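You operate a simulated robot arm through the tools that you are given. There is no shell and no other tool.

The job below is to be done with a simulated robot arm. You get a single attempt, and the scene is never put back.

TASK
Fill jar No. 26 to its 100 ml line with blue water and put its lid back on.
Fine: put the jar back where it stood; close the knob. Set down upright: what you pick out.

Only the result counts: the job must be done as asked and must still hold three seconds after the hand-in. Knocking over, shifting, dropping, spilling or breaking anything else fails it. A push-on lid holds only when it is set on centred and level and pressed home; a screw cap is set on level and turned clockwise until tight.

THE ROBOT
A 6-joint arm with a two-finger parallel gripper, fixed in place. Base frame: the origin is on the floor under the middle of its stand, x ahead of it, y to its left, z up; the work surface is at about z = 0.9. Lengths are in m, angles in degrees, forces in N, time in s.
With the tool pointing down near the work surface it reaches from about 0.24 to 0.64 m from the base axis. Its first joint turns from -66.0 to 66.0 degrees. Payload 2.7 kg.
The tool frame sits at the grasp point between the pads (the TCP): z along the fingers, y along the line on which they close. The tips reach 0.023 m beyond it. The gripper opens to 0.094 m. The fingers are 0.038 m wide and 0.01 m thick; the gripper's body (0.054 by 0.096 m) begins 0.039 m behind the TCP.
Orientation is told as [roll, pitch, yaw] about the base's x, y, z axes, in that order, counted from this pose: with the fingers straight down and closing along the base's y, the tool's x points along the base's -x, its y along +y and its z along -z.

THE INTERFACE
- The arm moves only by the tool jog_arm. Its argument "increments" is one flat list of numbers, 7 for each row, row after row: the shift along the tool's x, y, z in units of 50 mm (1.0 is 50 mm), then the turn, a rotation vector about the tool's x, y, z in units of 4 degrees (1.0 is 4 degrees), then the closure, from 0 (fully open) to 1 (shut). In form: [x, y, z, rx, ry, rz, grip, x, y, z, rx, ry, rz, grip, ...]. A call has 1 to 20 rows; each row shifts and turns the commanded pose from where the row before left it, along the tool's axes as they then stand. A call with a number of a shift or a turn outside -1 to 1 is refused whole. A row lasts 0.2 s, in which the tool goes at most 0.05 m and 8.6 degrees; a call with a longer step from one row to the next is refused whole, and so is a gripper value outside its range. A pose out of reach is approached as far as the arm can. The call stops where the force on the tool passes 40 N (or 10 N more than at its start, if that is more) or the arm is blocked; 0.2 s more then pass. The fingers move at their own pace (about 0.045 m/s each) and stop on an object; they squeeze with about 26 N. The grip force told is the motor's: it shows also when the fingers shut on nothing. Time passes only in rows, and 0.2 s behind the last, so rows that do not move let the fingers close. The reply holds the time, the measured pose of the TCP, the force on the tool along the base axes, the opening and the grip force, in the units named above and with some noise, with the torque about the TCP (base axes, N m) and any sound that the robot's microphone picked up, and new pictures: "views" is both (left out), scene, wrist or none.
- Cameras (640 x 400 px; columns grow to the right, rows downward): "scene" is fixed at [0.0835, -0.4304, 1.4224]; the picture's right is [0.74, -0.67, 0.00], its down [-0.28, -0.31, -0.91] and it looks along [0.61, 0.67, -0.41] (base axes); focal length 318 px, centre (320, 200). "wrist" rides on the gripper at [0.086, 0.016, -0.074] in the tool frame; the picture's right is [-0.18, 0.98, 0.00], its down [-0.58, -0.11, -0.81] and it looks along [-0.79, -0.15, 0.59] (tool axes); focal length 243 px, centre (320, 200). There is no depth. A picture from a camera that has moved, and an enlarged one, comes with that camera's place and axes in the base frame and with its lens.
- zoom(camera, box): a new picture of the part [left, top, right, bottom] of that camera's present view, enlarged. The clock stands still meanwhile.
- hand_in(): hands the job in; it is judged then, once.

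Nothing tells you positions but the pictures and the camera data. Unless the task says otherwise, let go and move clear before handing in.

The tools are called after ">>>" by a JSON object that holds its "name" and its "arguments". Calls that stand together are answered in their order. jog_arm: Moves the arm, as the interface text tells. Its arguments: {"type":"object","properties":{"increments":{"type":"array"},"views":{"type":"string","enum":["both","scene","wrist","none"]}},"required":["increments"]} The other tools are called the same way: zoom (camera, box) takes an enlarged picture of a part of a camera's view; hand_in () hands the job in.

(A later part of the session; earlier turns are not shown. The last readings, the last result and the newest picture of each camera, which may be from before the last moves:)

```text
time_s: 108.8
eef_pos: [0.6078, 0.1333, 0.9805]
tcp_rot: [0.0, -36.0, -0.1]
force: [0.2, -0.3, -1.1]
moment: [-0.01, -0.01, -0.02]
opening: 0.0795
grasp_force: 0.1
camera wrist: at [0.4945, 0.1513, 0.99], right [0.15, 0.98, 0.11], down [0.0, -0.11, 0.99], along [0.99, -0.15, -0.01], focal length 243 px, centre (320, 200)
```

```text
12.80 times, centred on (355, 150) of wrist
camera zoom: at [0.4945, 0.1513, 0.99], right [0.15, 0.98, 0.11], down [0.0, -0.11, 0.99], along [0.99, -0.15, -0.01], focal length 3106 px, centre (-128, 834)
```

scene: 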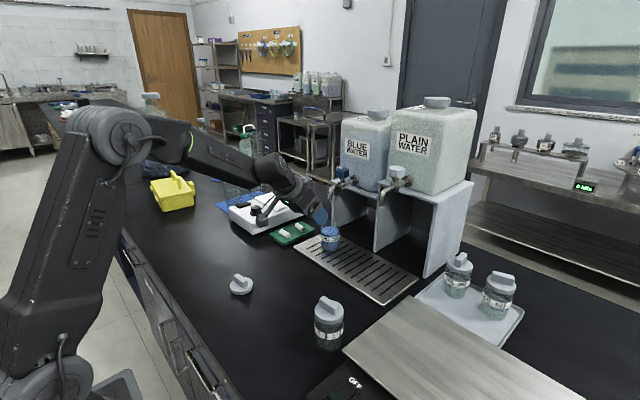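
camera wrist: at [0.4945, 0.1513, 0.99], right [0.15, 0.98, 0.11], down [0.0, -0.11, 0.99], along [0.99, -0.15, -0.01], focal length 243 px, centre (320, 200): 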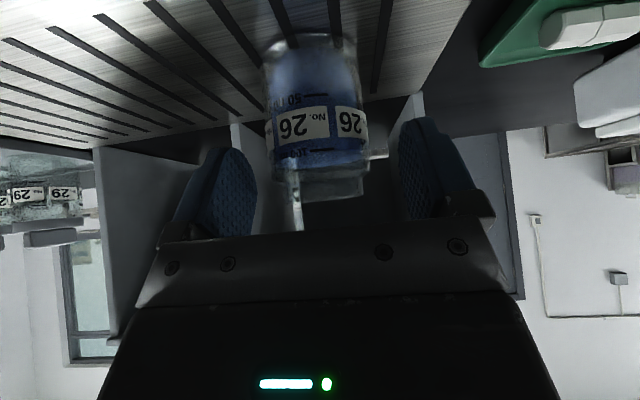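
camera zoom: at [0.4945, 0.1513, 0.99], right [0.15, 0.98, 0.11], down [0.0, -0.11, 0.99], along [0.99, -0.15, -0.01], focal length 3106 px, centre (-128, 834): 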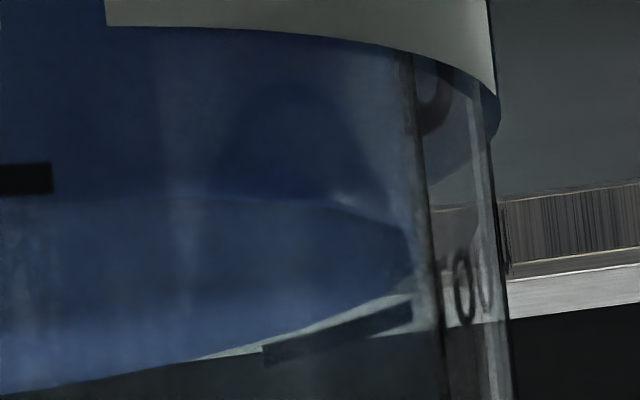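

The surface now coincides with the 100 ml tick to within about 0.2 mm. I will advance the rest and grip the jar.

>>> {"name": "jog_arm", "arguments": {"increments": [0, 0, 0.3, 0, 0, 0, 0.15, 0, 0, 0.26, 0, 0, 0, 0.15, 0, 0, 0, 0, 0, 0, 0.15], "views": "none"}}

>>> {"name": "jog_arm", "arguments": {"increments": [0, 0, 0, 0, 0, 0, 0.35, 0, 0, 0, 0, 0, 0, 0.45, 0, 0, 0, 0, 0, 0, 0.6, 0, 0, 0, 0, 0, 0, 0.6], "views": "both"}}

>>> {"name": "zoom", "arguments": {"camera": "wrist", "box": [200, 20, 440, 230]}}

>>> {"name": "zoom", "arguments": {"camera": "scene", "box": [290, 150, 390, 260]}}

```text
time_s: 109.6
eef_pos: [0.6256, 0.1322, 0.9602]
tcp_rot: [0.1, -36.0, 0.2]
force: [-0.5, 0.9, 0.9]
moment: [0.03, 0.01, 0.0]
opening: 0.0799
grasp_force: 0.0
```

```text
time_s: 110.6
eef_pos: [0.6254, 0.133, 0.96]
tcp_rot: [0.1, -36.0, 0.0]
force: [0.3, -0.6, 0.8]
moment: [-0.02, -0.03, 0.0]
opening: 0.055
grasp_force: 26.0
camera wrist: at [0.5119, 0.1499, 0.9697], right [0.15, 0.98, 0.11], down [0.0, -0.11, 0.99], along [0.99, -0.15, -0.01], focal length 243 px, centre (320, 200)
```

scene: 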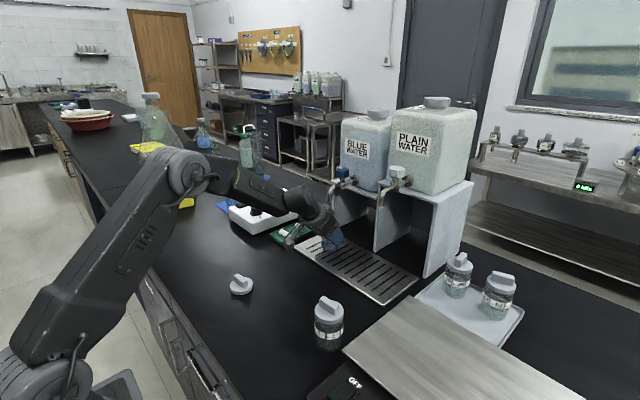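
wrist: 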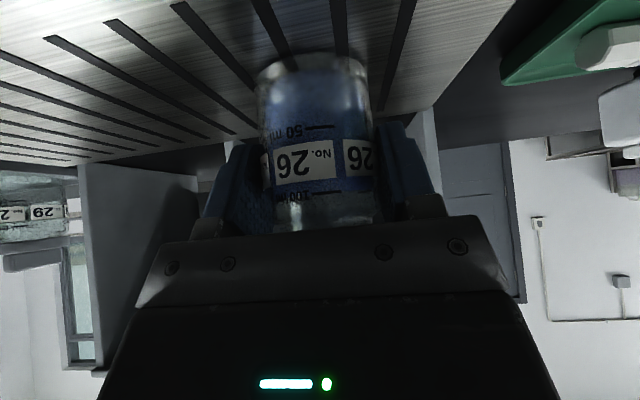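

```text
1.90 times, centred on (320, 125) of wrist
camera zoom: at [0.5119, 0.1499, 0.9697], right [0.15, 0.98, 0.11], down [0.0, -0.11, 0.99], along [0.99, -0.15, -0.01], focal length 462 px, centre (320, 343)
```

zoom: 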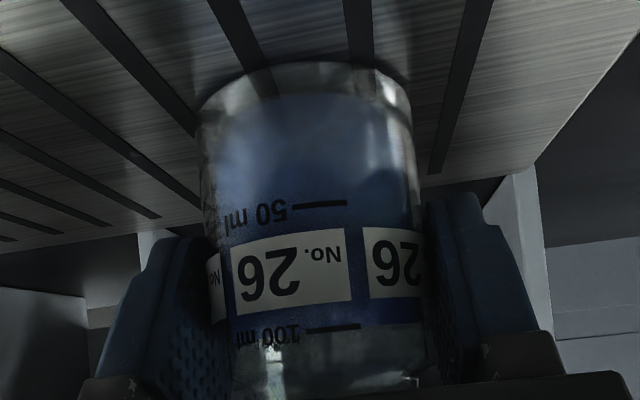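

```text
3.64 times, centred on (340, 205) of scene
camera zoom: at [0.0835, -0.4304, 1.4224], right [0.74, -0.67, 0.0], down [-0.28, -0.31, -0.91], along [0.61, 0.67, -0.41], focal length 1156 px, centre (247, 182)
```

zoom: 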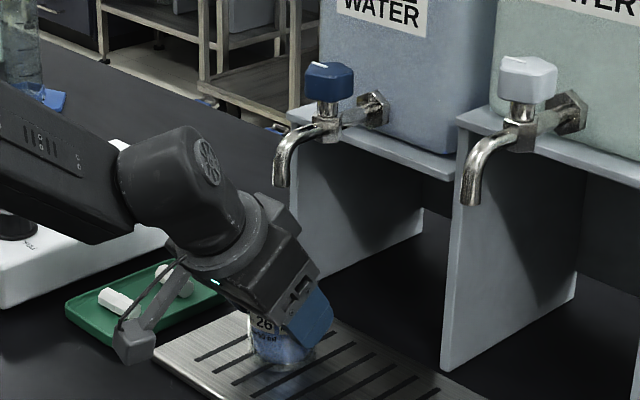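

The filled jar is gripped. I will lift it gently by 20 mm and check.

>>> {"name": "jog_arm", "arguments": {"increments": [-0.059, 0, -0.081, 0, 0, 0, 0.6, -0.059, 0, -0.081, 0, 0, 0, 0.6, -0.059, 0, -0.081, 0, 0, 0, 0.6, -0.059, 0, -0.081, 0, 0, 0, 0.6, 0, 0, 0, 0, 0, 0, 0.6], "views": "wrist"}}

>>> {"name": "zoom", "arguments": {"camera": "scene", "box": [290, 150, 390, 260]}}

```text
time_s: 111.8
eef_pos: [0.6224, 0.1348, 0.9759]
tcp_rot: [-0.1, -35.5, 0.1]
force: [-7.6, 1.1, -19.8]
moment: [-0.03, -0.75, 0.0]
opening: 0.0555
grasp_force: 26.2
camera wrist: at [0.5097, 0.1508, 0.9866], right [0.15, 0.98, 0.1], down [0.0, -0.11, 0.99], along [0.99, -0.15, -0.02], focal length 243 px, centre (320, 200)
```

wrist: 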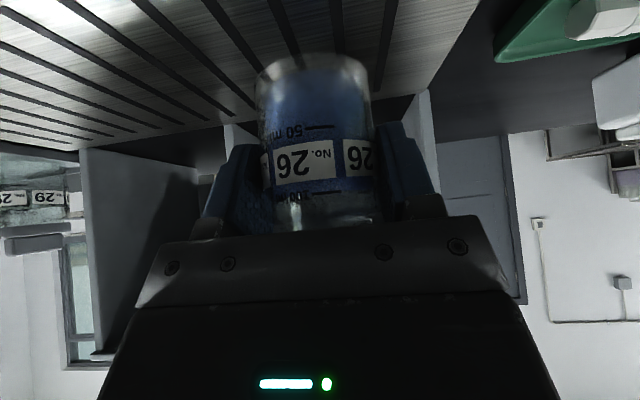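

```text
3.64 times, centred on (340, 205) of scene
camera zoom: at [0.0837, -0.4303, 1.4225], right [0.74, -0.67, 0.0], down [-0.28, -0.31, -0.91], along [0.61, 0.67, -0.41], focal length 1156 px, centre (247, 182)
```

zoom: 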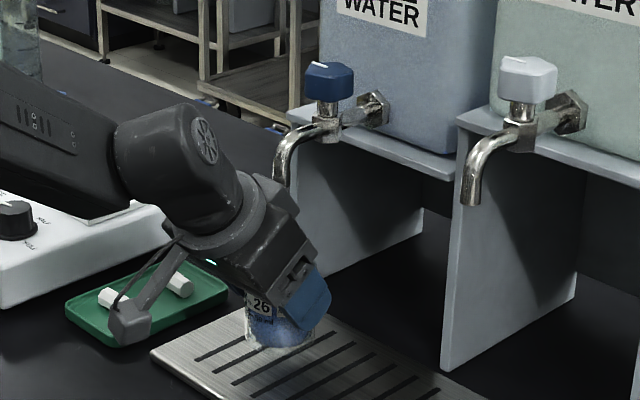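

The hand is pressing against the underside of the spout (20 N), because this lift went higher than before. I will lower it 10 mm right away.

>>> {"name": "jog_arm", "arguments": {"increments": [0.059, 0, 0.081, 0, 0, 0, 0.6, 0.059, 0, 0.081, 0, 0, 0, 0.6, 0, 0, 0, 0, 0, 0, 0.6], "views": "both"}}

>>> {"name": "zoom", "arguments": {"camera": "scene", "box": [290, 150, 390, 260]}}

>>> {"name": "zoom", "arguments": {"camera": "wrist", "box": [200, 20, 440, 230]}}

```text
time_s: 112.6
eef_pos: [0.6248, 0.1336, 0.9699]
tcp_rot: [0.0, -36.2, 0.0]
force: [-0.1, 0.2, -3.4]
moment: [-0.01, -0.03, 0.03]
opening: 0.0554
grasp_force: 26.4
camera wrist: at [0.5114, 0.15, 0.9797], right [0.15, 0.98, 0.11], down [-0.01, -0.11, 0.99], along [0.99, -0.15, -0.01], focal length 243 px, centre (320, 200)
```

scene: 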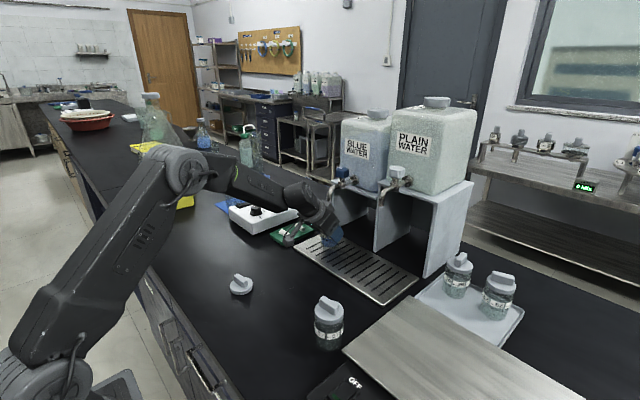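
wrist: 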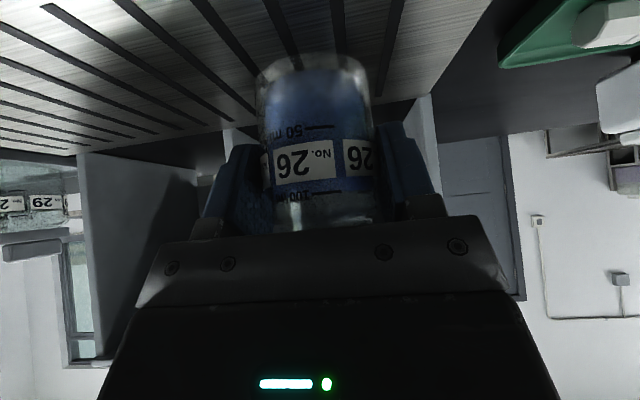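

```text
3.64 times, centred on (340, 205) of scene
camera zoom: at [0.0836, -0.4304, 1.4224], right [0.74, -0.67, 0.0], down [-0.28, -0.31, -0.91], along [0.61, 0.67, -0.41], focal length 1156 px, centre (247, 182)
```

zoom: 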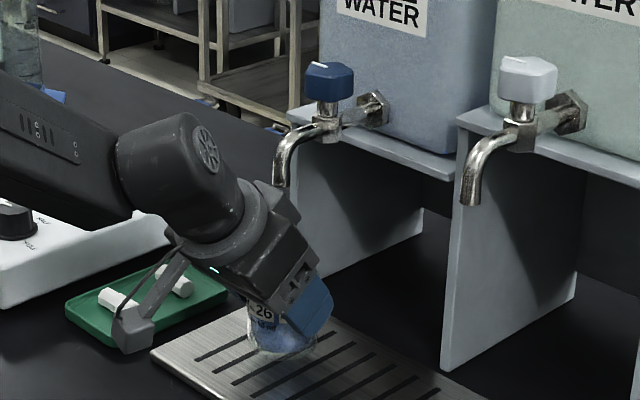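

```text
1.90 times, centred on (320, 125) of wrist
camera zoom: at [0.5114, 0.15, 0.9797], right [0.15, 0.98, 0.11], down [-0.01, -0.11, 0.99], along [0.99, -0.15, -0.01], focal length 462 px, centre (320, 343)
```

zoom: 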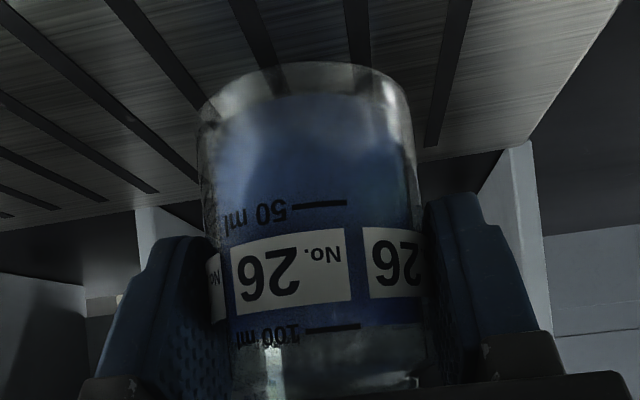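

Only the jar's weight is felt again (3.4 N), and the jar has not slipped in the grip. I will draw it out slowly towards (0.50, 0.06).

>>> {"name": "jog_arm", "arguments": {"increments": [0.21, -0.142, -0.153, 0, 0, 0, 0.6, 0.21, -0.142, -0.153, 0, 0, 0, 0.6, 0.21, -0.142, -0.153, 0, 0, 0, 0.6, 0.21, -0.142, -0.153, 0, 0, 0, 0.6, 0, 0, 0, 0, 0, 0, 0.6], "views": "wrist"}}

>>> {"name": "zoom", "arguments": {"camera": "scene", "box": [270, 150, 390, 270]}}

```text
time_s: 113.8
eef_pos: [0.5716, 0.1037, 0.9694]
tcp_rot: [0.0, -36.0, 0.1]
force: [-0.4, 1.0, -2.9]
moment: [0.0, 0.02, 0.01]
opening: 0.0553
grasp_force: 26.1
camera wrist: at [0.4586, 0.1214, 0.9789], right [0.15, 0.98, 0.11], down [0.0, -0.11, 0.99], along [0.99, -0.15, -0.01], focal length 243 px, centre (320, 200)
```

wrist: 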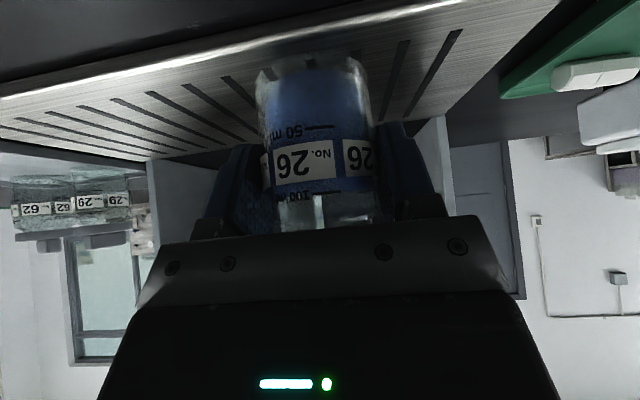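

```text
3.33 times, centred on (330, 210) of scene
camera zoom: at [0.0836, -0.4304, 1.4224], right [0.74, -0.67, 0.0], down [-0.28, -0.31, -0.91], along [0.61, 0.67, -0.41], focal length 1060 px, centre (287, 167)
```

zoom: 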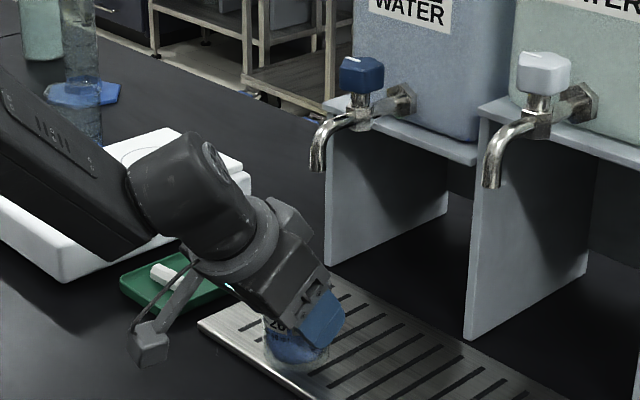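

>>> {"name": "jog_arm", "arguments": {"increments": [0.21, -0.142, -0.153, 0, 0, 0, 0.6, 0.21, -0.142, -0.153, 0, 0, 0, 0.6, 0.21, -0.142, -0.153, 0, 0, 0, 0.6, 0.21, -0.142, -0.153, 0, 0, 0, 0.6, 0.21, -0.142, -0.153, 0, 0, 0, 0.6, 0.21, -0.142, -0.153, 0, 0, 0, 0.6, 0, 0, 0, 0, 0, 0, 0.6], "views": "both"}}

>>> {"name": "zoom", "arguments": {"camera": "scene", "box": [230, 190, 370, 300]}}

```text
time_s: 115.4
eef_pos: [0.4946, 0.0626, 0.9699]
tcp_rot: [0.0, -36.0, 0.0]
force: [0.2, 0.0, -2.5]
moment: [0.03, -0.01, -0.03]
opening: 0.0552
grasp_force: 26.1
camera wrist: at [0.3808, 0.0805, 0.9796], right [0.15, 0.98, 0.11], down [0.0, -0.11, 0.99], along [0.99, -0.15, -0.01], focal length 243 px, centre (320, 200)
```

scene: 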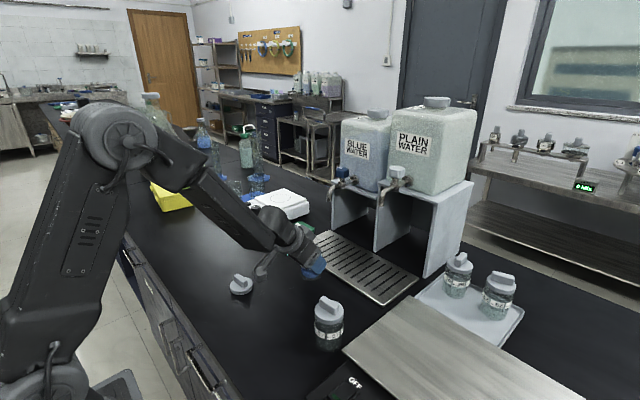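
wrist: 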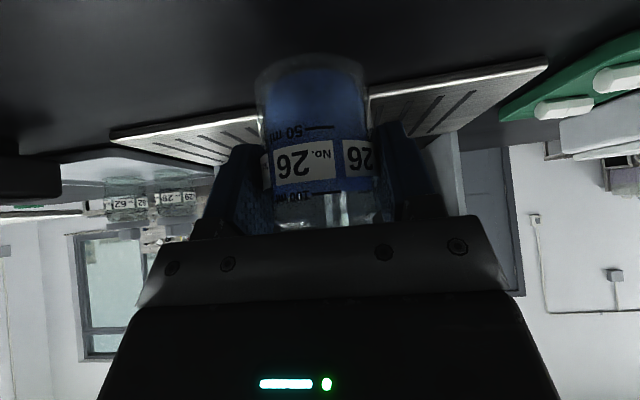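

```text
3.64 times, centred on (300, 245) of scene
camera zoom: at [0.0835, -0.4304, 1.4224], right [0.74, -0.67, 0.0], down [-0.28, -0.31, -0.91], along [0.61, 0.67, -0.41], focal length 1156 px, centre (393, 36)
```

zoom: 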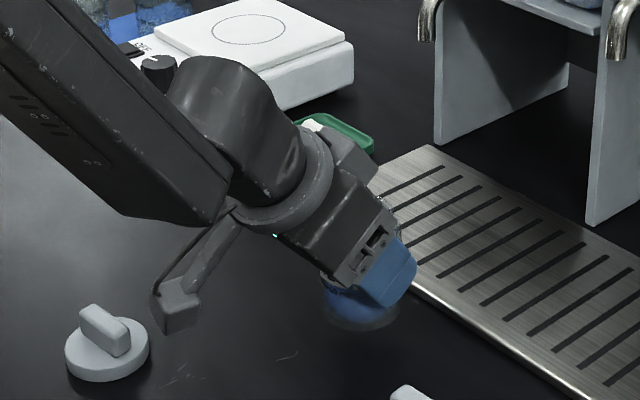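

>>> {"name": "jog_arm", "arguments": {"increments": [0.05, 0, 0.069, 0, 0, 0, 0.6, 0.05, 0, 0.069, 0, 0, 0, 0.6, 0.05, 0, 0.069, 0, 0, 0, 0.6, 0.035, 0, 0.048, 0, 0, 0, 0.6, 0, 0, 0, 0, 0, 0, 0.6], "views": "none"}}

>>> {"name": "jog_arm", "arguments": {"increments": [0.018, 0, 0.024, 0, 0, 0, 0.6, 0, 0, 0, 0, 0, 0, 0.6], "views": "none"}}

```text
time_s: 116.6
eef_pos: [0.4938, 0.0625, 0.9534]
tcp_rot: [0.0, -36.0, 0.1]
force: [-0.7, -0.1, -3.3]
moment: [-0.06, 0.02, -0.03]
opening: 0.0554
grasp_force: 26.0
```

```text
time_s: 117.2
eef_pos: [0.4953, 0.0629, 0.9527]
tcp_rot: [-0.1, -36.0, 0.0]
force: [0.2, -0.2, -3.2]
moment: [0.05, 0.01, -0.01]
opening: 0.0556
grasp_force: 26.3
```

>>> {"name": "jog_arm", "arguments": {"increments": [0.012, 0, 0.016, 0, 0, 0, 0.6, 0, 0, 0, 0, 0, 0, 0.6], "views": "none"}}

>>> {"name": "jog_arm", "arguments": {"increments": [0.012, 0, 0.016, 0, 0, 0, 0.6, 0, 0, 0, 0, 0, 0, 0.6], "views": "none"}}

```text
time_s: 117.8
eef_pos: [0.4952, 0.0612, 0.9514]
tcp_rot: [0.0, -36.0, 0.2]
force: [0.7, -0.9, -2.7]
moment: [0.0, 0.02, 0.03]
opening: 0.0551
grasp_force: 26.3
```

```text
time_s: 118.4
eef_pos: [0.4945, 0.0618, 0.9506]
tcp_rot: [-0.1, -35.9, -0.1]
force: [0.1, 0.1, -3.1]
moment: [0.05, -0.03, 0.01]
opening: 0.0551
grasp_force: 26.1
```

>>> {"name": "jog_arm", "arguments": {"increments": [0.012, 0, 0.016, 0, 0, 0, 0.6, 0, 0, 0, 0, 0, 0, 0.6], "views": "none"}}

>>> {"name": "jog_arm", "arguments": {"increments": [0.012, 0, 0.016, 0, 0, 0, 0.6, 0, 0, 0, 0, 0, 0, 0.6], "views": "none"}}

```text
time_s: 119.0
eef_pos: [0.4941, 0.0622, 0.9505]
tcp_rot: [0.1, -36.1, 0.0]
force: [-1.0, 1.1, 1.4]
moment: [0.07, 0.12, 0.04]
opening: 0.055
grasp_force: 26.0
```

```text
time_s: 119.6
eef_pos: [0.4954, 0.0613, 0.9492]
tcp_rot: [0.0, -36.2, 0.0]
force: [-2.5, 0.6, 12.1]
moment: [0.07, 0.41, -0.04]
opening: 0.0555
grasp_force: 26.3
```

The jar is standing on the table. I'll ease off slightly, open and back out along the tool axis.

>>> {"name": "jog_arm", "arguments": {"increments": [-0.009, 0, -0.013, 0, 0, 0, 0.6, 0, 0, 0, 0, 0, 0, 0.6], "views": "none"}}

>>> {"name": "jog_arm", "arguments": {"increments": [0, 0, 0, 0, 0, 0, 0.4, 0, 0, 0, 0, 0, 0, 0.2, 0, 0, 0, 0, 0, 0, 0.15, 0, 0, 0, 0, 0, 0, 0.15], "views": "none"}}

>>> {"name": "jog_arm", "arguments": {"increments": [0, 0, -0.2, 0, 0, 0, 0.15, 0, 0, -0.4, 0, 0, 0, 0.15, 0, 0, -0.6, 0, 0, 0, 0.15, 0, 0, -0.8, 0, 0, 0, 0.15, 0, 0, -0.8, 0, 0, 0, 0.15, 0, 0, -0.8, 0, 0, 0, 0.15, 0, 0, 0, 0, 0, 0, 0.15], "views": "both"}}

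>>> {"name": "zoom", "arguments": {"camera": "scene", "box": [230, 190, 370, 300]}}

```text
time_s: 120.2
eef_pos: [0.4956, 0.061, 0.9513]
tcp_rot: [0.0, -36.0, 0.0]
force: [1.7, -0.3, 4.8]
moment: [0.17, -0.07, 0.0]
opening: 0.0553
grasp_force: 25.7
```

```text
time_s: 121.2
eef_pos: [0.4948, 0.0628, 0.9499]
tcp_rot: [0.0, -36.0, 0.1]
force: [0.7, 0.1, -0.7]
moment: [-0.03, 0.03, 0.0]
opening: 0.08
grasp_force: 0.1
```

```text
time_s: 122.8
eef_pos: [0.3885, 0.0647, 1.0952]
tcp_rot: [0.0, -35.9, 0.1]
force: [0.3, -0.5, 0.9]
moment: [0.0, 0.0, 0.0]
opening: 0.0799
grasp_force: 0.0
camera wrist: at [0.2741, 0.081, 1.1044], right [0.15, 0.98, 0.11], down [0.0, -0.11, 0.99], along [0.99, -0.15, -0.01], focal length 243 px, centre (320, 200)
```

scene: 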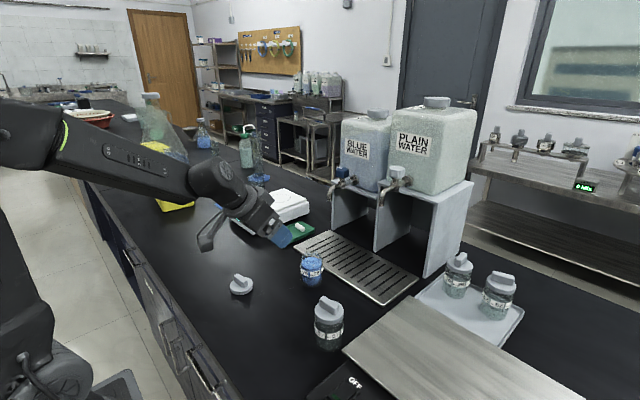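
wrist: 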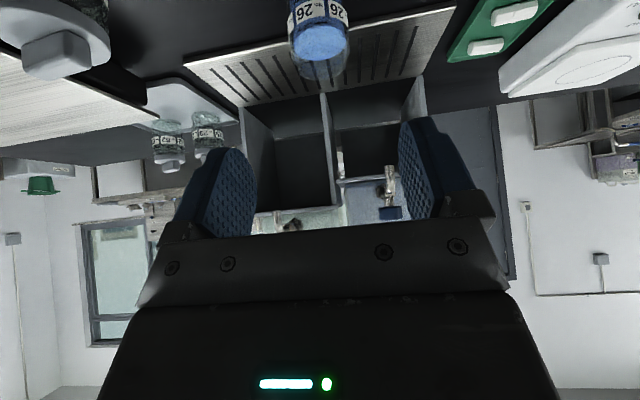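

```text
3.64 times, centred on (300, 245) of scene
camera zoom: at [0.0835, -0.4304, 1.4224], right [0.74, -0.67, 0.0], down [-0.28, -0.31, -0.91], along [0.61, 0.67, -0.41], focal length 1156 px, centre (393, 36)
```

zoom: 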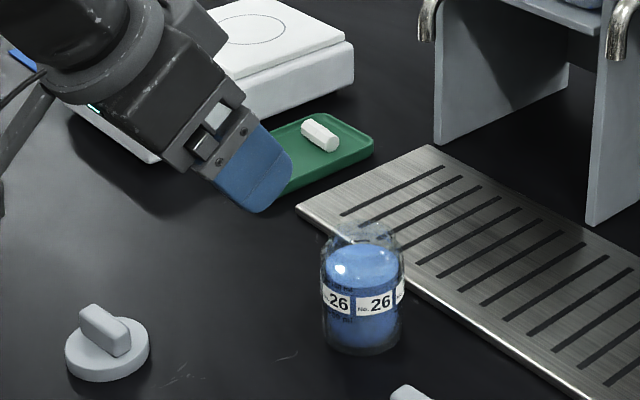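

Jar 26 stands filled at about (0.497, 0.062). Now I will straighten the tool and turn it to yaw -84° to fetch the lid.

>>> {"name": "jog_arm", "arguments": {"increments": [0, 0, -0.3, 0, 1, 0, 0.3, 0, 0, 0, 0, 1, 0, 0.4, 0, 0, 0, 0, 1, 0, 0.5, 0, 0, 0, 0, 1, 0, 0.5, 0, 0, 0, 0, 1, 0, 0.5, 0, 0, 0, 0, 1, 0, 0.5, 0, 0, 0, 0, 1, 0, 0.5, 0, 0, 0, 0, 1, 0, 0.5, 0, 0, 0, 0, 1, 0, 0.5, 0, 0, 0, 0, 0, 1, 0.5, 0, 0, 0, 0, 0, 1, 0.5, 0, 0, 0, 0, 0, 1, 0.5, 0, 0, 0, 0, 0, 1, 0.5, 0, 0, 0, 0, 0, 1, 0.5, 0, 0, 0, 0, 0, 1, 0.5, 0, 0, 0, 0, 0, 1, 0.5, 0, 0, 0, 0, 0, 1, 0.5, 0, 0, 0, 0, 0, 1, 0.5, 0, 0, 0, 0, 0, 1, 0.5], "views": "none"}}

>>> {"name": "jog_arm", "arguments": {"increments": [0, 0, 0, 0, 0, 1, 0.5, 0, 0, 0, 0, 0, 1, 0.5, 0, 0, 0, 0, 0, 1, 0.5, 0, 0, 0, 0, 0, 1, 0.5, 0, 0, 0, 0, 0, 1, 0.5, 0, 0, 0, 0, 0, 1, 0.5, 0, 0, 0, 0, 0, 1, 0.5, 0, 0, 0, 0, 0, 1, 0.5, 0, 0, 0, 0, 0, 1, 0.5, 0, 0, 0, 0, 0, 1, 0.5, 0, 0, 0, 0, 0, 1, 0.5, 0, 0, 0, 0, 0, 0, 0.5, 0, 0, 0, 0, 0, 0, 0.5], "views": "both"}}

```text
time_s: 126.8
eef_pos: [0.3809, 0.0624, 1.1066]
tcp_rot: [0.0, 0.1, -40.0]
force: [-0.1, 0.3, 0.5]
moment: [0.01, 0.03, 0.03]
opening: 0.0468
grasp_force: 0.0
```

```text
time_s: 129.6
eef_pos: [0.3797, 0.0627, 1.1078]
tcp_rot: [0.0, 0.0, -84.0]
force: [0.3, -0.2, 0.0]
moment: [-0.02, 0.01, -0.01]
opening: 0.0467
grasp_force: 0.0
camera wrist: at [0.3869, 0.1511, 1.1819], right [1.0, -0.08, 0.0], down [-0.05, -0.59, 0.81], along [-0.06, -0.8, -0.59], focal length 243 px, centre (320, 200)
```

scene: 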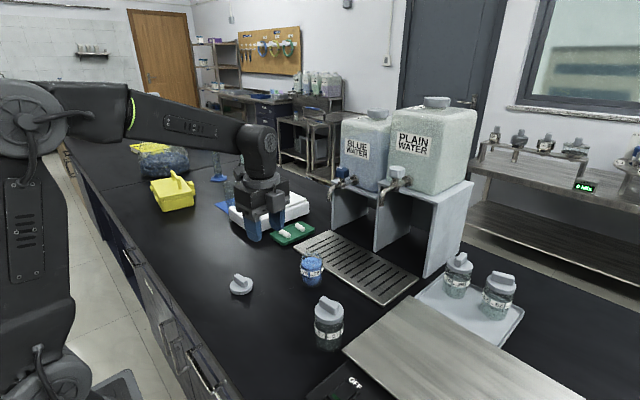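
wrist: 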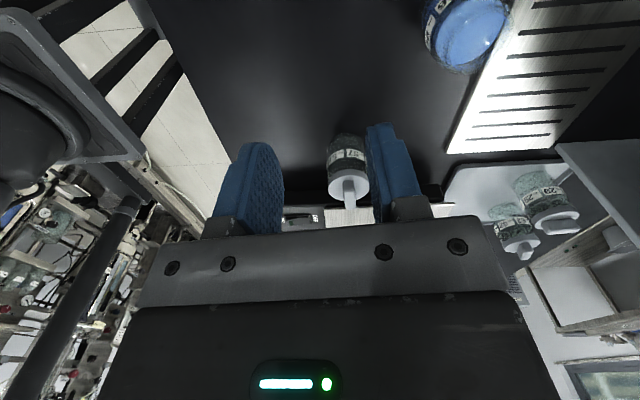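

>>> {"name": "jog_arm", "arguments": {"increments": [0.49, -0.052, 0, 0, 0, 0, 0.5, 0.49, -0.052, 0, 0, 0, 0, 0.5, 0.49, -0.051, 0, 0, 0, 0, 0.5, 0.49, -0.051, 0, 0, 0, 0, 0.5, 0, 0, 0, 0, 0, 0, 0.5], "views": "wrist"}}

>>> {"name": "zoom", "arguments": {"camera": "wrist", "box": [250, 0, 390, 110]}}

>>> {"name": "zoom", "arguments": {"camera": "scene", "box": [205, 180, 325, 300]}}

```text
time_s: 130.8
eef_pos: [0.3593, 0.1598, 1.1064]
tcp_rot: [0.0, -0.1, -84.0]
force: [-0.1, 0.3, 0.1]
moment: [-0.02, -0.02, -0.02]
opening: 0.0468
grasp_force: 0.0
camera wrist: at [0.3669, 0.2487, 1.1811], right [1.0, -0.08, 0.0], down [-0.05, -0.59, 0.81], along [-0.06, -0.8, -0.59], focal length 243 px, centre (320, 200)
```

wrist: 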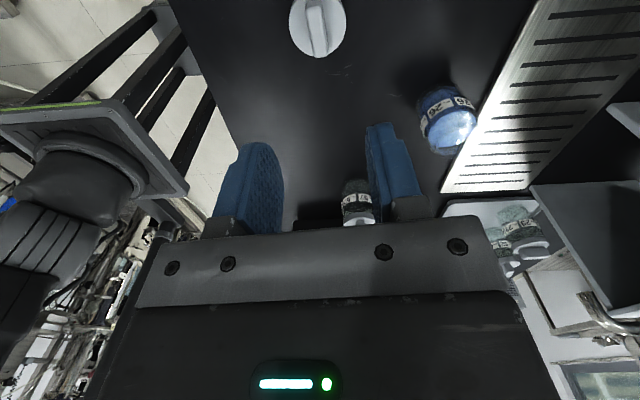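

```text
3.64 times, centred on (320, 55) of wrist
camera zoom: at [0.3669, 0.2487, 1.1811], right [1.0, -0.08, 0.0], down [-0.05, -0.59, 0.81], along [-0.06, -0.8, -0.59], focal length 882 px, centre (320, 727)
```

zoom: 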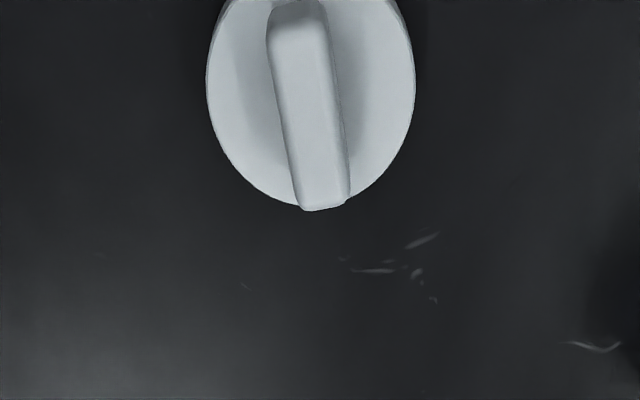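

```text
3.33 times, centred on (265, 240) of scene
camera zoom: at [0.0835, -0.4304, 1.4224], right [0.74, -0.67, 0.0], down [-0.28, -0.31, -0.91], along [0.61, 0.67, -0.41], focal length 1060 px, centre (503, 67)
```

zoom: 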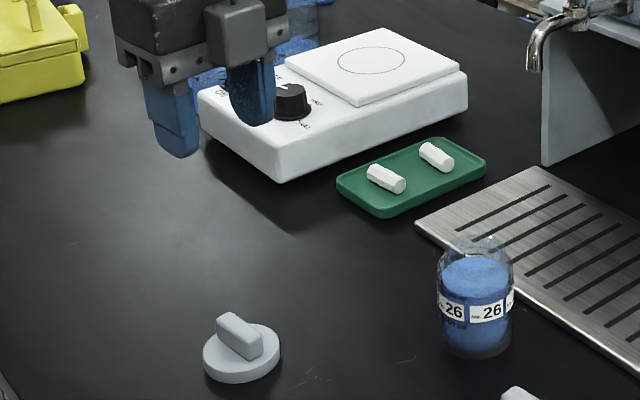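

>>> {"name": "jog_arm", "arguments": {"increments": [0, -0.02, 0.7, 0, 0, 0, 0.5, 0, 0, 0.7, 0, 0, 0, 0.5, 0, 0, 0.7, 0, 0, 0, 0.5, 0, 0, 0.7, 0, 0, 0, 0.5, 0, 0, 0.3, 0, 0, 0, 0.5, 0, 0, 0, 0, 0, 0, 0.5], "views": "both"}}

>>> {"name": "zoom", "arguments": {"camera": "wrist", "box": [220, 70, 420, 220]}}

>>> {"name": "zoom", "arguments": {"camera": "scene", "box": [205, 240, 285, 300]}}

```text
time_s: 132.2
eef_pos: [0.3571, 0.1559, 0.9511]
tcp_rot: [0.1, 0.0, -83.9]
force: [0.0, -0.6, 0.2]
moment: [-0.01, 0.01, 0.02]
opening: 0.0468
grasp_force: 0.0
camera wrist: at [0.3648, 0.2447, 1.027], right [1.0, -0.08, 0.0], down [-0.05, -0.59, 0.81], along [-0.06, -0.8, -0.59], focal length 243 px, centre (320, 200)
```

scene: 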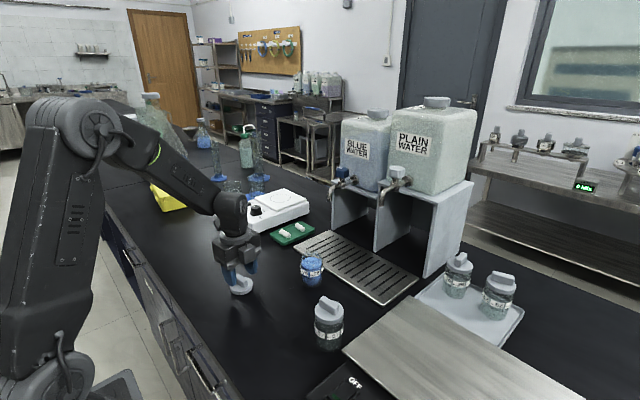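
wrist: 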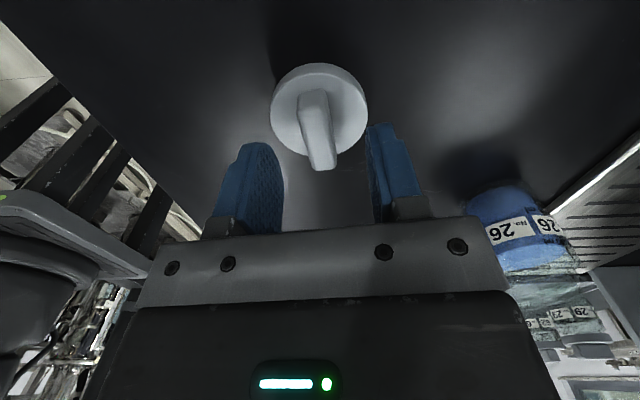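

```text
2.67 times, centred on (320, 145) of wrist
camera zoom: at [0.3648, 0.2447, 1.027], right [1.0, -0.08, 0.0], down [-0.05, -0.59, 0.81], along [-0.06, -0.8, -0.59], focal length 647 px, centre (320, 347)
```

zoom: 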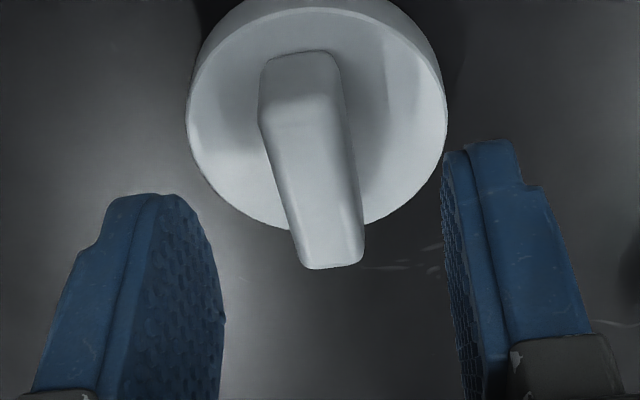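

```text
6.67 times, centred on (245, 270) of scene
camera zoom: at [0.0835, -0.4304, 1.4224], right [0.74, -0.67, 0.0], down [-0.28, -0.31, -0.91], along [0.61, 0.67, -0.41], focal length 2120 px, centre (820, -267)
```

zoom: 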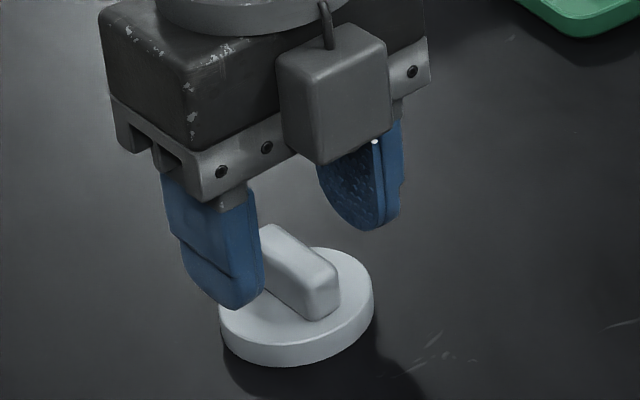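

>>> {"name": "jog_arm", "arguments": {"increments": [0.06, 0, 0.12, 0, 0, 0, 0.5, 0, 0, 0.1, 0, 0, 0, 0.5, 0, 0, 0.08, 0, 0, 0, 0.5, 0, 0, 0, 0, 0, 0, 0.5], "views": "wrist"}}

>>> {"name": "zoom", "arguments": {"camera": "wrist", "box": [220, 70, 420, 220]}}

```text
time_s: 133.2
eef_pos: [0.3564, 0.1599, 0.9374]
tcp_rot: [0.0, 0.0, -84.0]
force: [-0.4, 0.2, -0.3]
moment: [0.0, 0.01, -0.02]
opening: 0.0468
grasp_force: 0.0
camera wrist: at [0.3637, 0.2491, 1.0116], right [1.0, -0.08, 0.0], down [-0.05, -0.59, 0.81], along [-0.06, -0.8, -0.59], focal length 243 px, centre (320, 200)
```

wrist: 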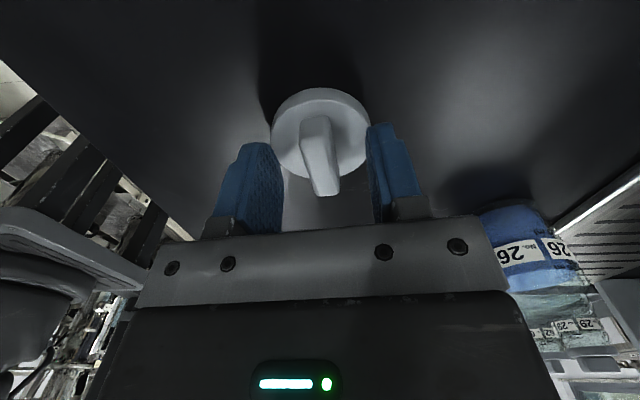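

```text
2.67 times, centred on (320, 145) of wrist
camera zoom: at [0.3637, 0.2491, 1.0116], right [1.0, -0.08, 0.0], down [-0.05, -0.59, 0.81], along [-0.06, -0.8, -0.59], focal length 647 px, centre (320, 347)
```

zoom: 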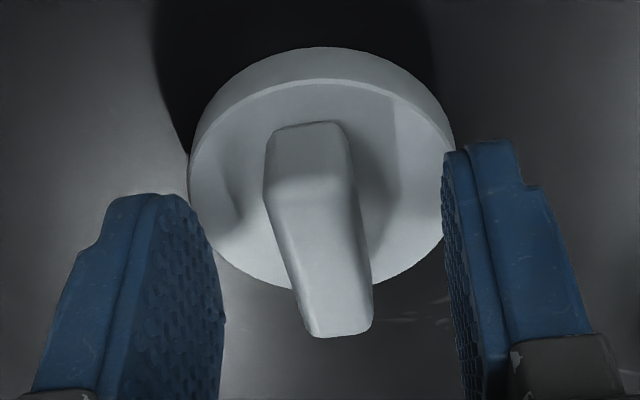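

>>> {"name": "jog_arm", "arguments": {"increments": [0, 0, 0, 0, 0, 0, 0.7, 0, 0, 0, 0, 0, 0, 1, 0, 0, 0, 0, 0, 0, 1, 0, 0, 0, 0, 0, 0, 1], "views": "wrist"}}

>>> {"name": "zoom", "arguments": {"camera": "wrist", "box": [220, 70, 420, 220]}}

>>> {"name": "zoom", "arguments": {"camera": "scene", "box": [205, 240, 285, 300]}}

```text
time_s: 134.2
eef_pos: [0.3569, 0.1613, 0.9371]
tcp_rot: [0.0, 0.0, -84.0]
force: [1.1, 1.3, -0.2]
moment: [0.02, -0.04, 0.01]
opening: 0.0133
grasp_force: 26.3
camera wrist: at [0.3637, 0.249, 1.0117], right [1.0, -0.08, 0.0], down [-0.05, -0.59, 0.81], along [-0.06, -0.8, -0.59], focal length 243 px, centre (320, 200)
```

wrist: 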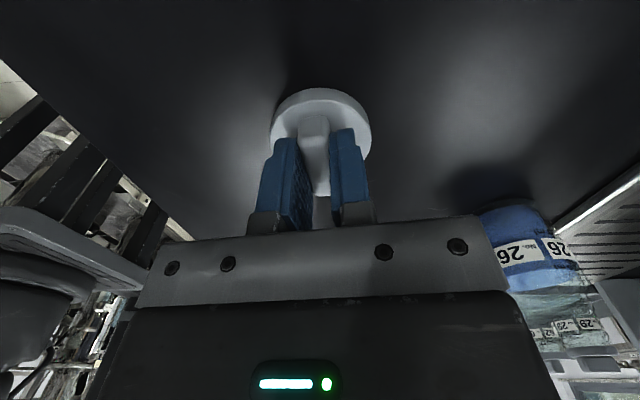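

```text
2.67 times, centred on (320, 145) of wrist
camera zoom: at [0.3637, 0.249, 1.0117], right [1.0, -0.08, 0.0], down [-0.05, -0.59, 0.81], along [-0.06, -0.8, -0.59], focal length 647 px, centre (320, 347)
```

zoom: 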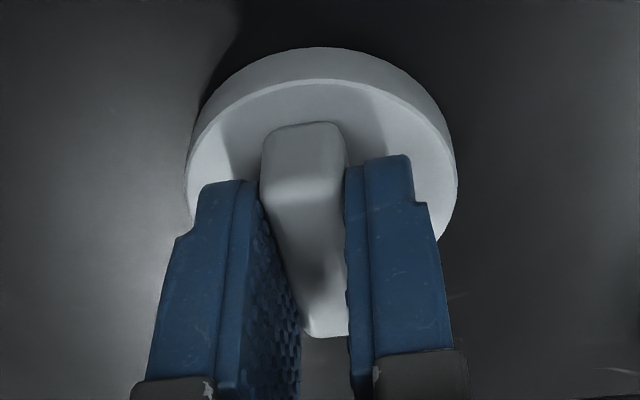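

```text
6.67 times, centred on (245, 270) of scene
camera zoom: at [0.0835, -0.4304, 1.4224], right [0.74, -0.67, 0.0], down [-0.28, -0.31, -0.91], along [0.61, 0.67, -0.41], focal length 2120 px, centre (820, -267)
```

zoom: 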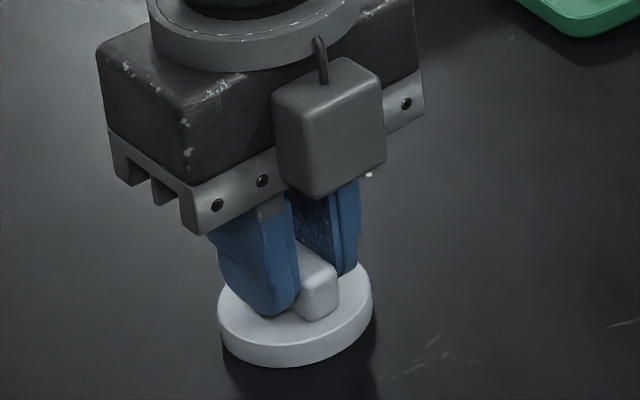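

The lid is held (0.0133 m). I will lift it and carry it to above the jar at about (0.499, 0.062).

>>> {"name": "jog_arm", "arguments": {"increments": [0, 0, -0.2, 0, 0, 0, 1, 0, 0, -0.6, 0, 0, 0, 1, 0, 0, -0.6, 0, 0, 0, 1, 0, 0, -0.6, 0, 0, 0, 1, 0, 0, -0.6, 0, 0, 0, 1, 0, 0, -0.6, 0, 0, 0, 1, -0.375, 0.438, 0, 0, 0, 0, 1, -0.375, 0.438, 0, 0, 0, 0, 1, -0.375, 0.438, 0, 0, 0, 0, 1, -0.375, 0.438, 0, 0, 0, 0, 1, -0.375, 0.438, 0, 0, 0, 0, 1, -0.375, 0.438, 0, 0, 0, 0, 1, 0, 0, 0, 0, 0, 0, 1], "views": "both"}}

>>> {"name": "zoom", "arguments": {"camera": "wrist", "box": [240, 20, 400, 220]}}

>>> {"name": "zoom", "arguments": {"camera": "scene", "box": [260, 180, 360, 300]}}

```text
time_s: 137.0
eef_pos: [0.5004, 0.0608, 1.0983]
tcp_rot: [0.0, 0.0, -83.8]
force: [-0.7, 0.3, -0.3]
moment: [0.01, 0.0, 0.0]
opening: 0.0137
grasp_force: 25.8
camera wrist: at [0.5077, 0.1501, 1.1729], right [1.0, -0.08, 0.0], down [-0.05, -0.59, 0.81], along [-0.06, -0.8, -0.59], focal length 243 px, centre (320, 200)
```

scene: 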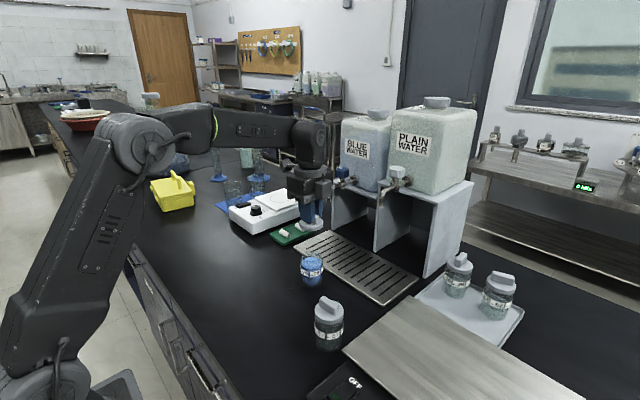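
wrist: 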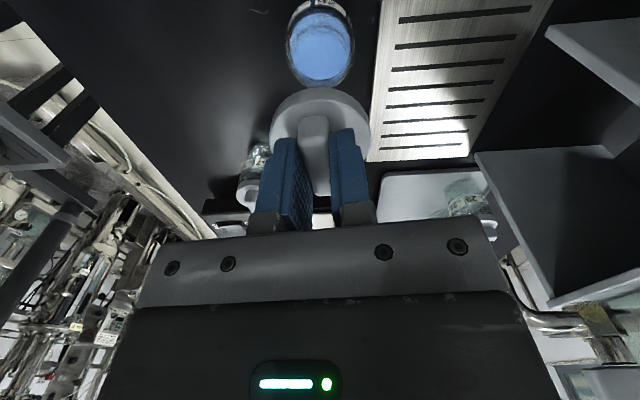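

```text
2.00 times, centred on (320, 120) of wrist
camera zoom: at [0.5077, 0.1501, 1.1729], right [1.0, -0.08, 0.0], down [-0.05, -0.59, 0.81], along [-0.06, -0.8, -0.59], focal length 485 px, centre (320, 360)
```

zoom: 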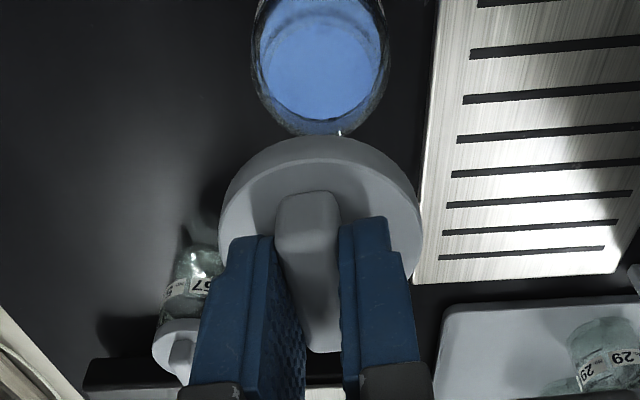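

```text
3.33 times, centred on (310, 240) of scene
camera zoom: at [0.0835, -0.4304, 1.4224], right [0.74, -0.67, 0.0], down [-0.28, -0.31, -0.91], along [0.61, 0.67, -0.41], focal length 1060 px, centre (353, 67)
```

zoom: 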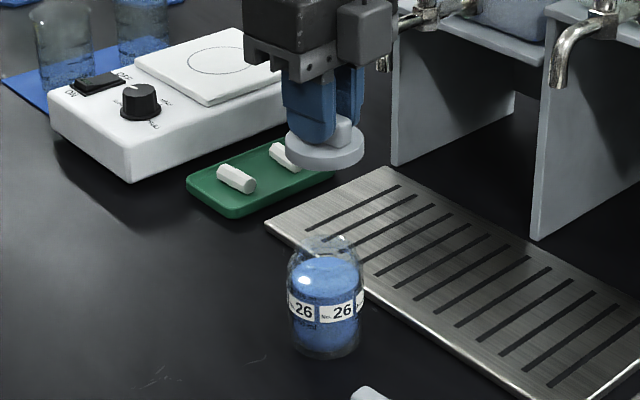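

The lid hangs level above the jar, but by my geometry it's a few mm off in y. I will enlarge the jar's rim and the lid to work out the exact offset.

>>> {"name": "zoom", "arguments": {"camera": "wrist", "box": [280, 0, 360, 90]}}

>>> {"name": "zoom", "arguments": {"camera": "scene", "box": [290, 240, 335, 295]}}

>>> {"name": "zoom", "arguments": {"camera": "scene", "box": [290, 195, 335, 240]}}

```text
4.44 times, centred on (320, 45) of wrist
camera zoom: at [0.5077, 0.1501, 1.1729], right [1.0, -0.08, 0.0], down [-0.05, -0.59, 0.81], along [-0.06, -0.8, -0.59], focal length 1078 px, centre (320, 889)
```

zoom: 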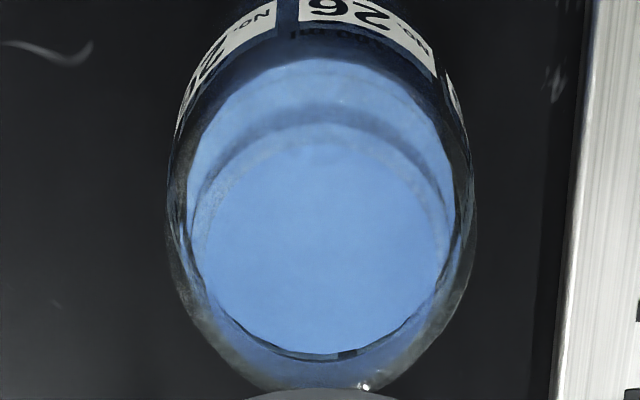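

```text
7.27 times, centred on (312, 268) of scene
camera zoom: at [0.0835, -0.4304, 1.4224], right [0.74, -0.67, 0.0], down [-0.28, -0.31, -0.91], along [0.61, 0.67, -0.41], focal length 2312 px, centre (374, -291)
```

zoom: 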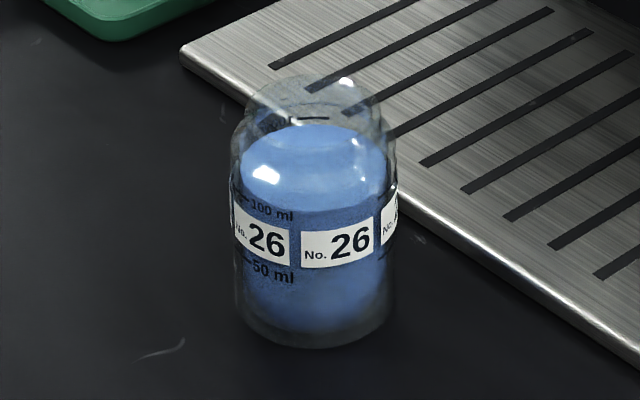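

```text
8.89 times, centred on (312, 218) of scene
camera zoom: at [0.0835, -0.4304, 1.4224], right [0.74, -0.67, 0.0], down [-0.28, -0.31, -0.91], along [0.61, 0.67, -0.41], focal length 2826 px, centre (387, 44)
```

zoom: 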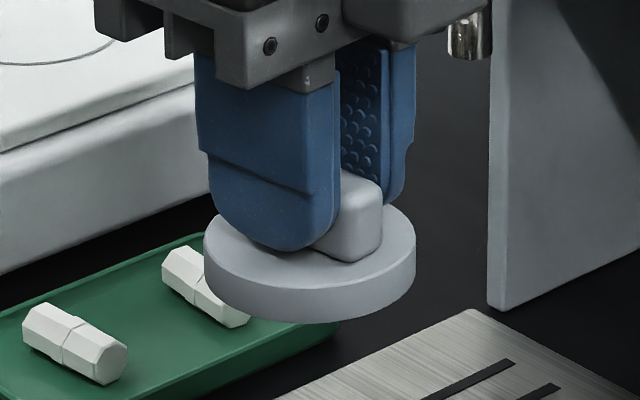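

The offset is small: the lid must go about 1.7 mm in +y and 0.4 mm in +x. I will correct that and come down to just above the rim.

>>> {"name": "jog_arm", "arguments": {"increments": [0.033, 0.012, 0, 0, 0, 0, 1, 0, 0, 0.385, 0, 0, 0, 1, 0, 0, 0.385, 0, 0, 0, 1, 0, 0, 0.385, 0, 0, 0, 1, 0, 0, 0.345, 0, 0, 0, 1, 0, 0, 0, 0, 0, 0, 1], "views": "both"}}

>>> {"name": "zoom", "arguments": {"camera": "scene", "box": [285, 230, 340, 295]}}

>>> {"name": "zoom", "arguments": {"camera": "wrist", "box": [240, 40, 400, 220]}}

```text
time_s: 138.4
eef_pos: [0.5012, 0.0648, 1.0235]
tcp_rot: [-0.1, -0.1, -83.9]
force: [0.7, 0.1, -0.1]
moment: [0.0, -0.01, 0.01]
opening: 0.0135
grasp_force: 26.1
camera wrist: at [0.5084, 0.1537, 1.0968], right [1.0, -0.08, 0.0], down [-0.05, -0.59, 0.81], along [-0.06, -0.8, -0.59], focal length 243 px, centre (320, 200)
```

scene: 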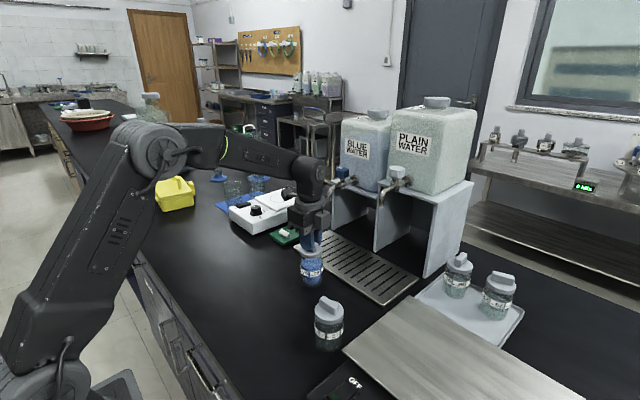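
wrist: 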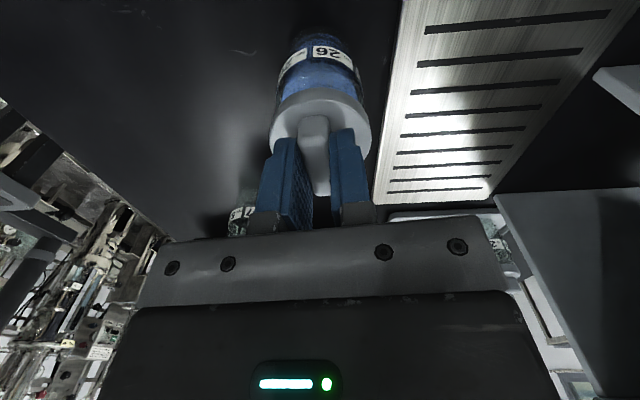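

```text
6.15 times, centred on (312, 262) of scene
camera zoom: at [0.0835, -0.4304, 1.4224], right [0.74, -0.67, 0.0], down [-0.28, -0.31, -0.91], along [0.61, 0.67, -0.41], focal length 1957 px, centre (366, -185)
```

zoom: 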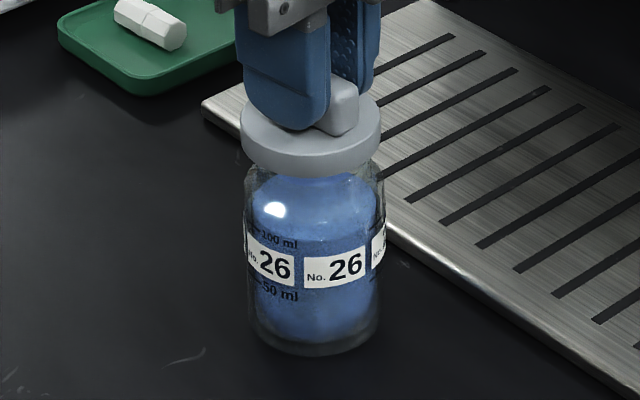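

```text
2.22 times, centred on (320, 130) of wrist
camera zoom: at [0.5084, 0.1537, 1.0968], right [1.0, -0.08, 0.0], down [-0.05, -0.59, 0.81], along [-0.06, -0.8, -0.59], focal length 539 px, centre (320, 356)
```

zoom: 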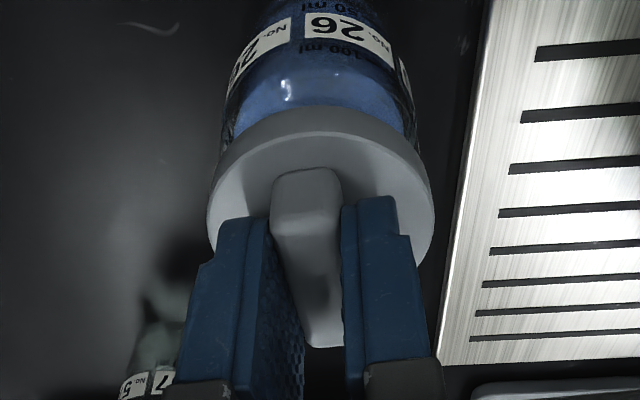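

The lid is concentric with the jar in both views. I'll go down in small steps, watching force.

>>> {"name": "jog_arm", "arguments": {"increments": [0, 0, 0.04, 0, 0, 0, 1, 0, 0, 0.04, 0, 0, 0, 1, 0, 0, 0.04, 0, 0, 0, 1, 0, 0, 0, 0, 0, 0, 1], "views": "none"}}

>>> {"name": "jog_arm", "arguments": {"increments": [0, 0, 0.03, 0, 0, 0, 1, 0, 0, 0, 0, 0, 0, 1], "views": "none"}}

>>> {"name": "zoom", "arguments": {"camera": "scene", "box": [290, 235, 335, 290]}}

```text
time_s: 139.4
eef_pos: [0.4993, 0.0638, 1.015]
tcp_rot: [-0.1, 0.0, -84.1]
force: [0.8, 0.2, -1.2]
moment: [0.0, 0.0, 0.02]
opening: 0.0136
grasp_force: 25.8
```

```text
time_s: 140.0
eef_pos: [0.5004, 0.0632, 1.0133]
tcp_rot: [0.0, 0.0, -84.0]
force: [-0.6, 0.3, -0.2]
moment: [-0.04, 0.0, -0.02]
opening: 0.0134
grasp_force: 26.1
```

```text
7.27 times, centred on (312, 262) of scene
camera zoom: at [0.0835, -0.4304, 1.4224], right [0.74, -0.67, 0.0], down [-0.28, -0.31, -0.91], along [0.61, 0.67, -0.41], focal length 2312 px, centre (374, -254)
```

zoom: 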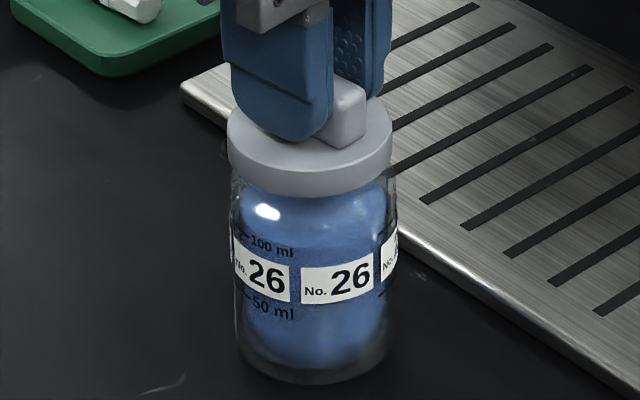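

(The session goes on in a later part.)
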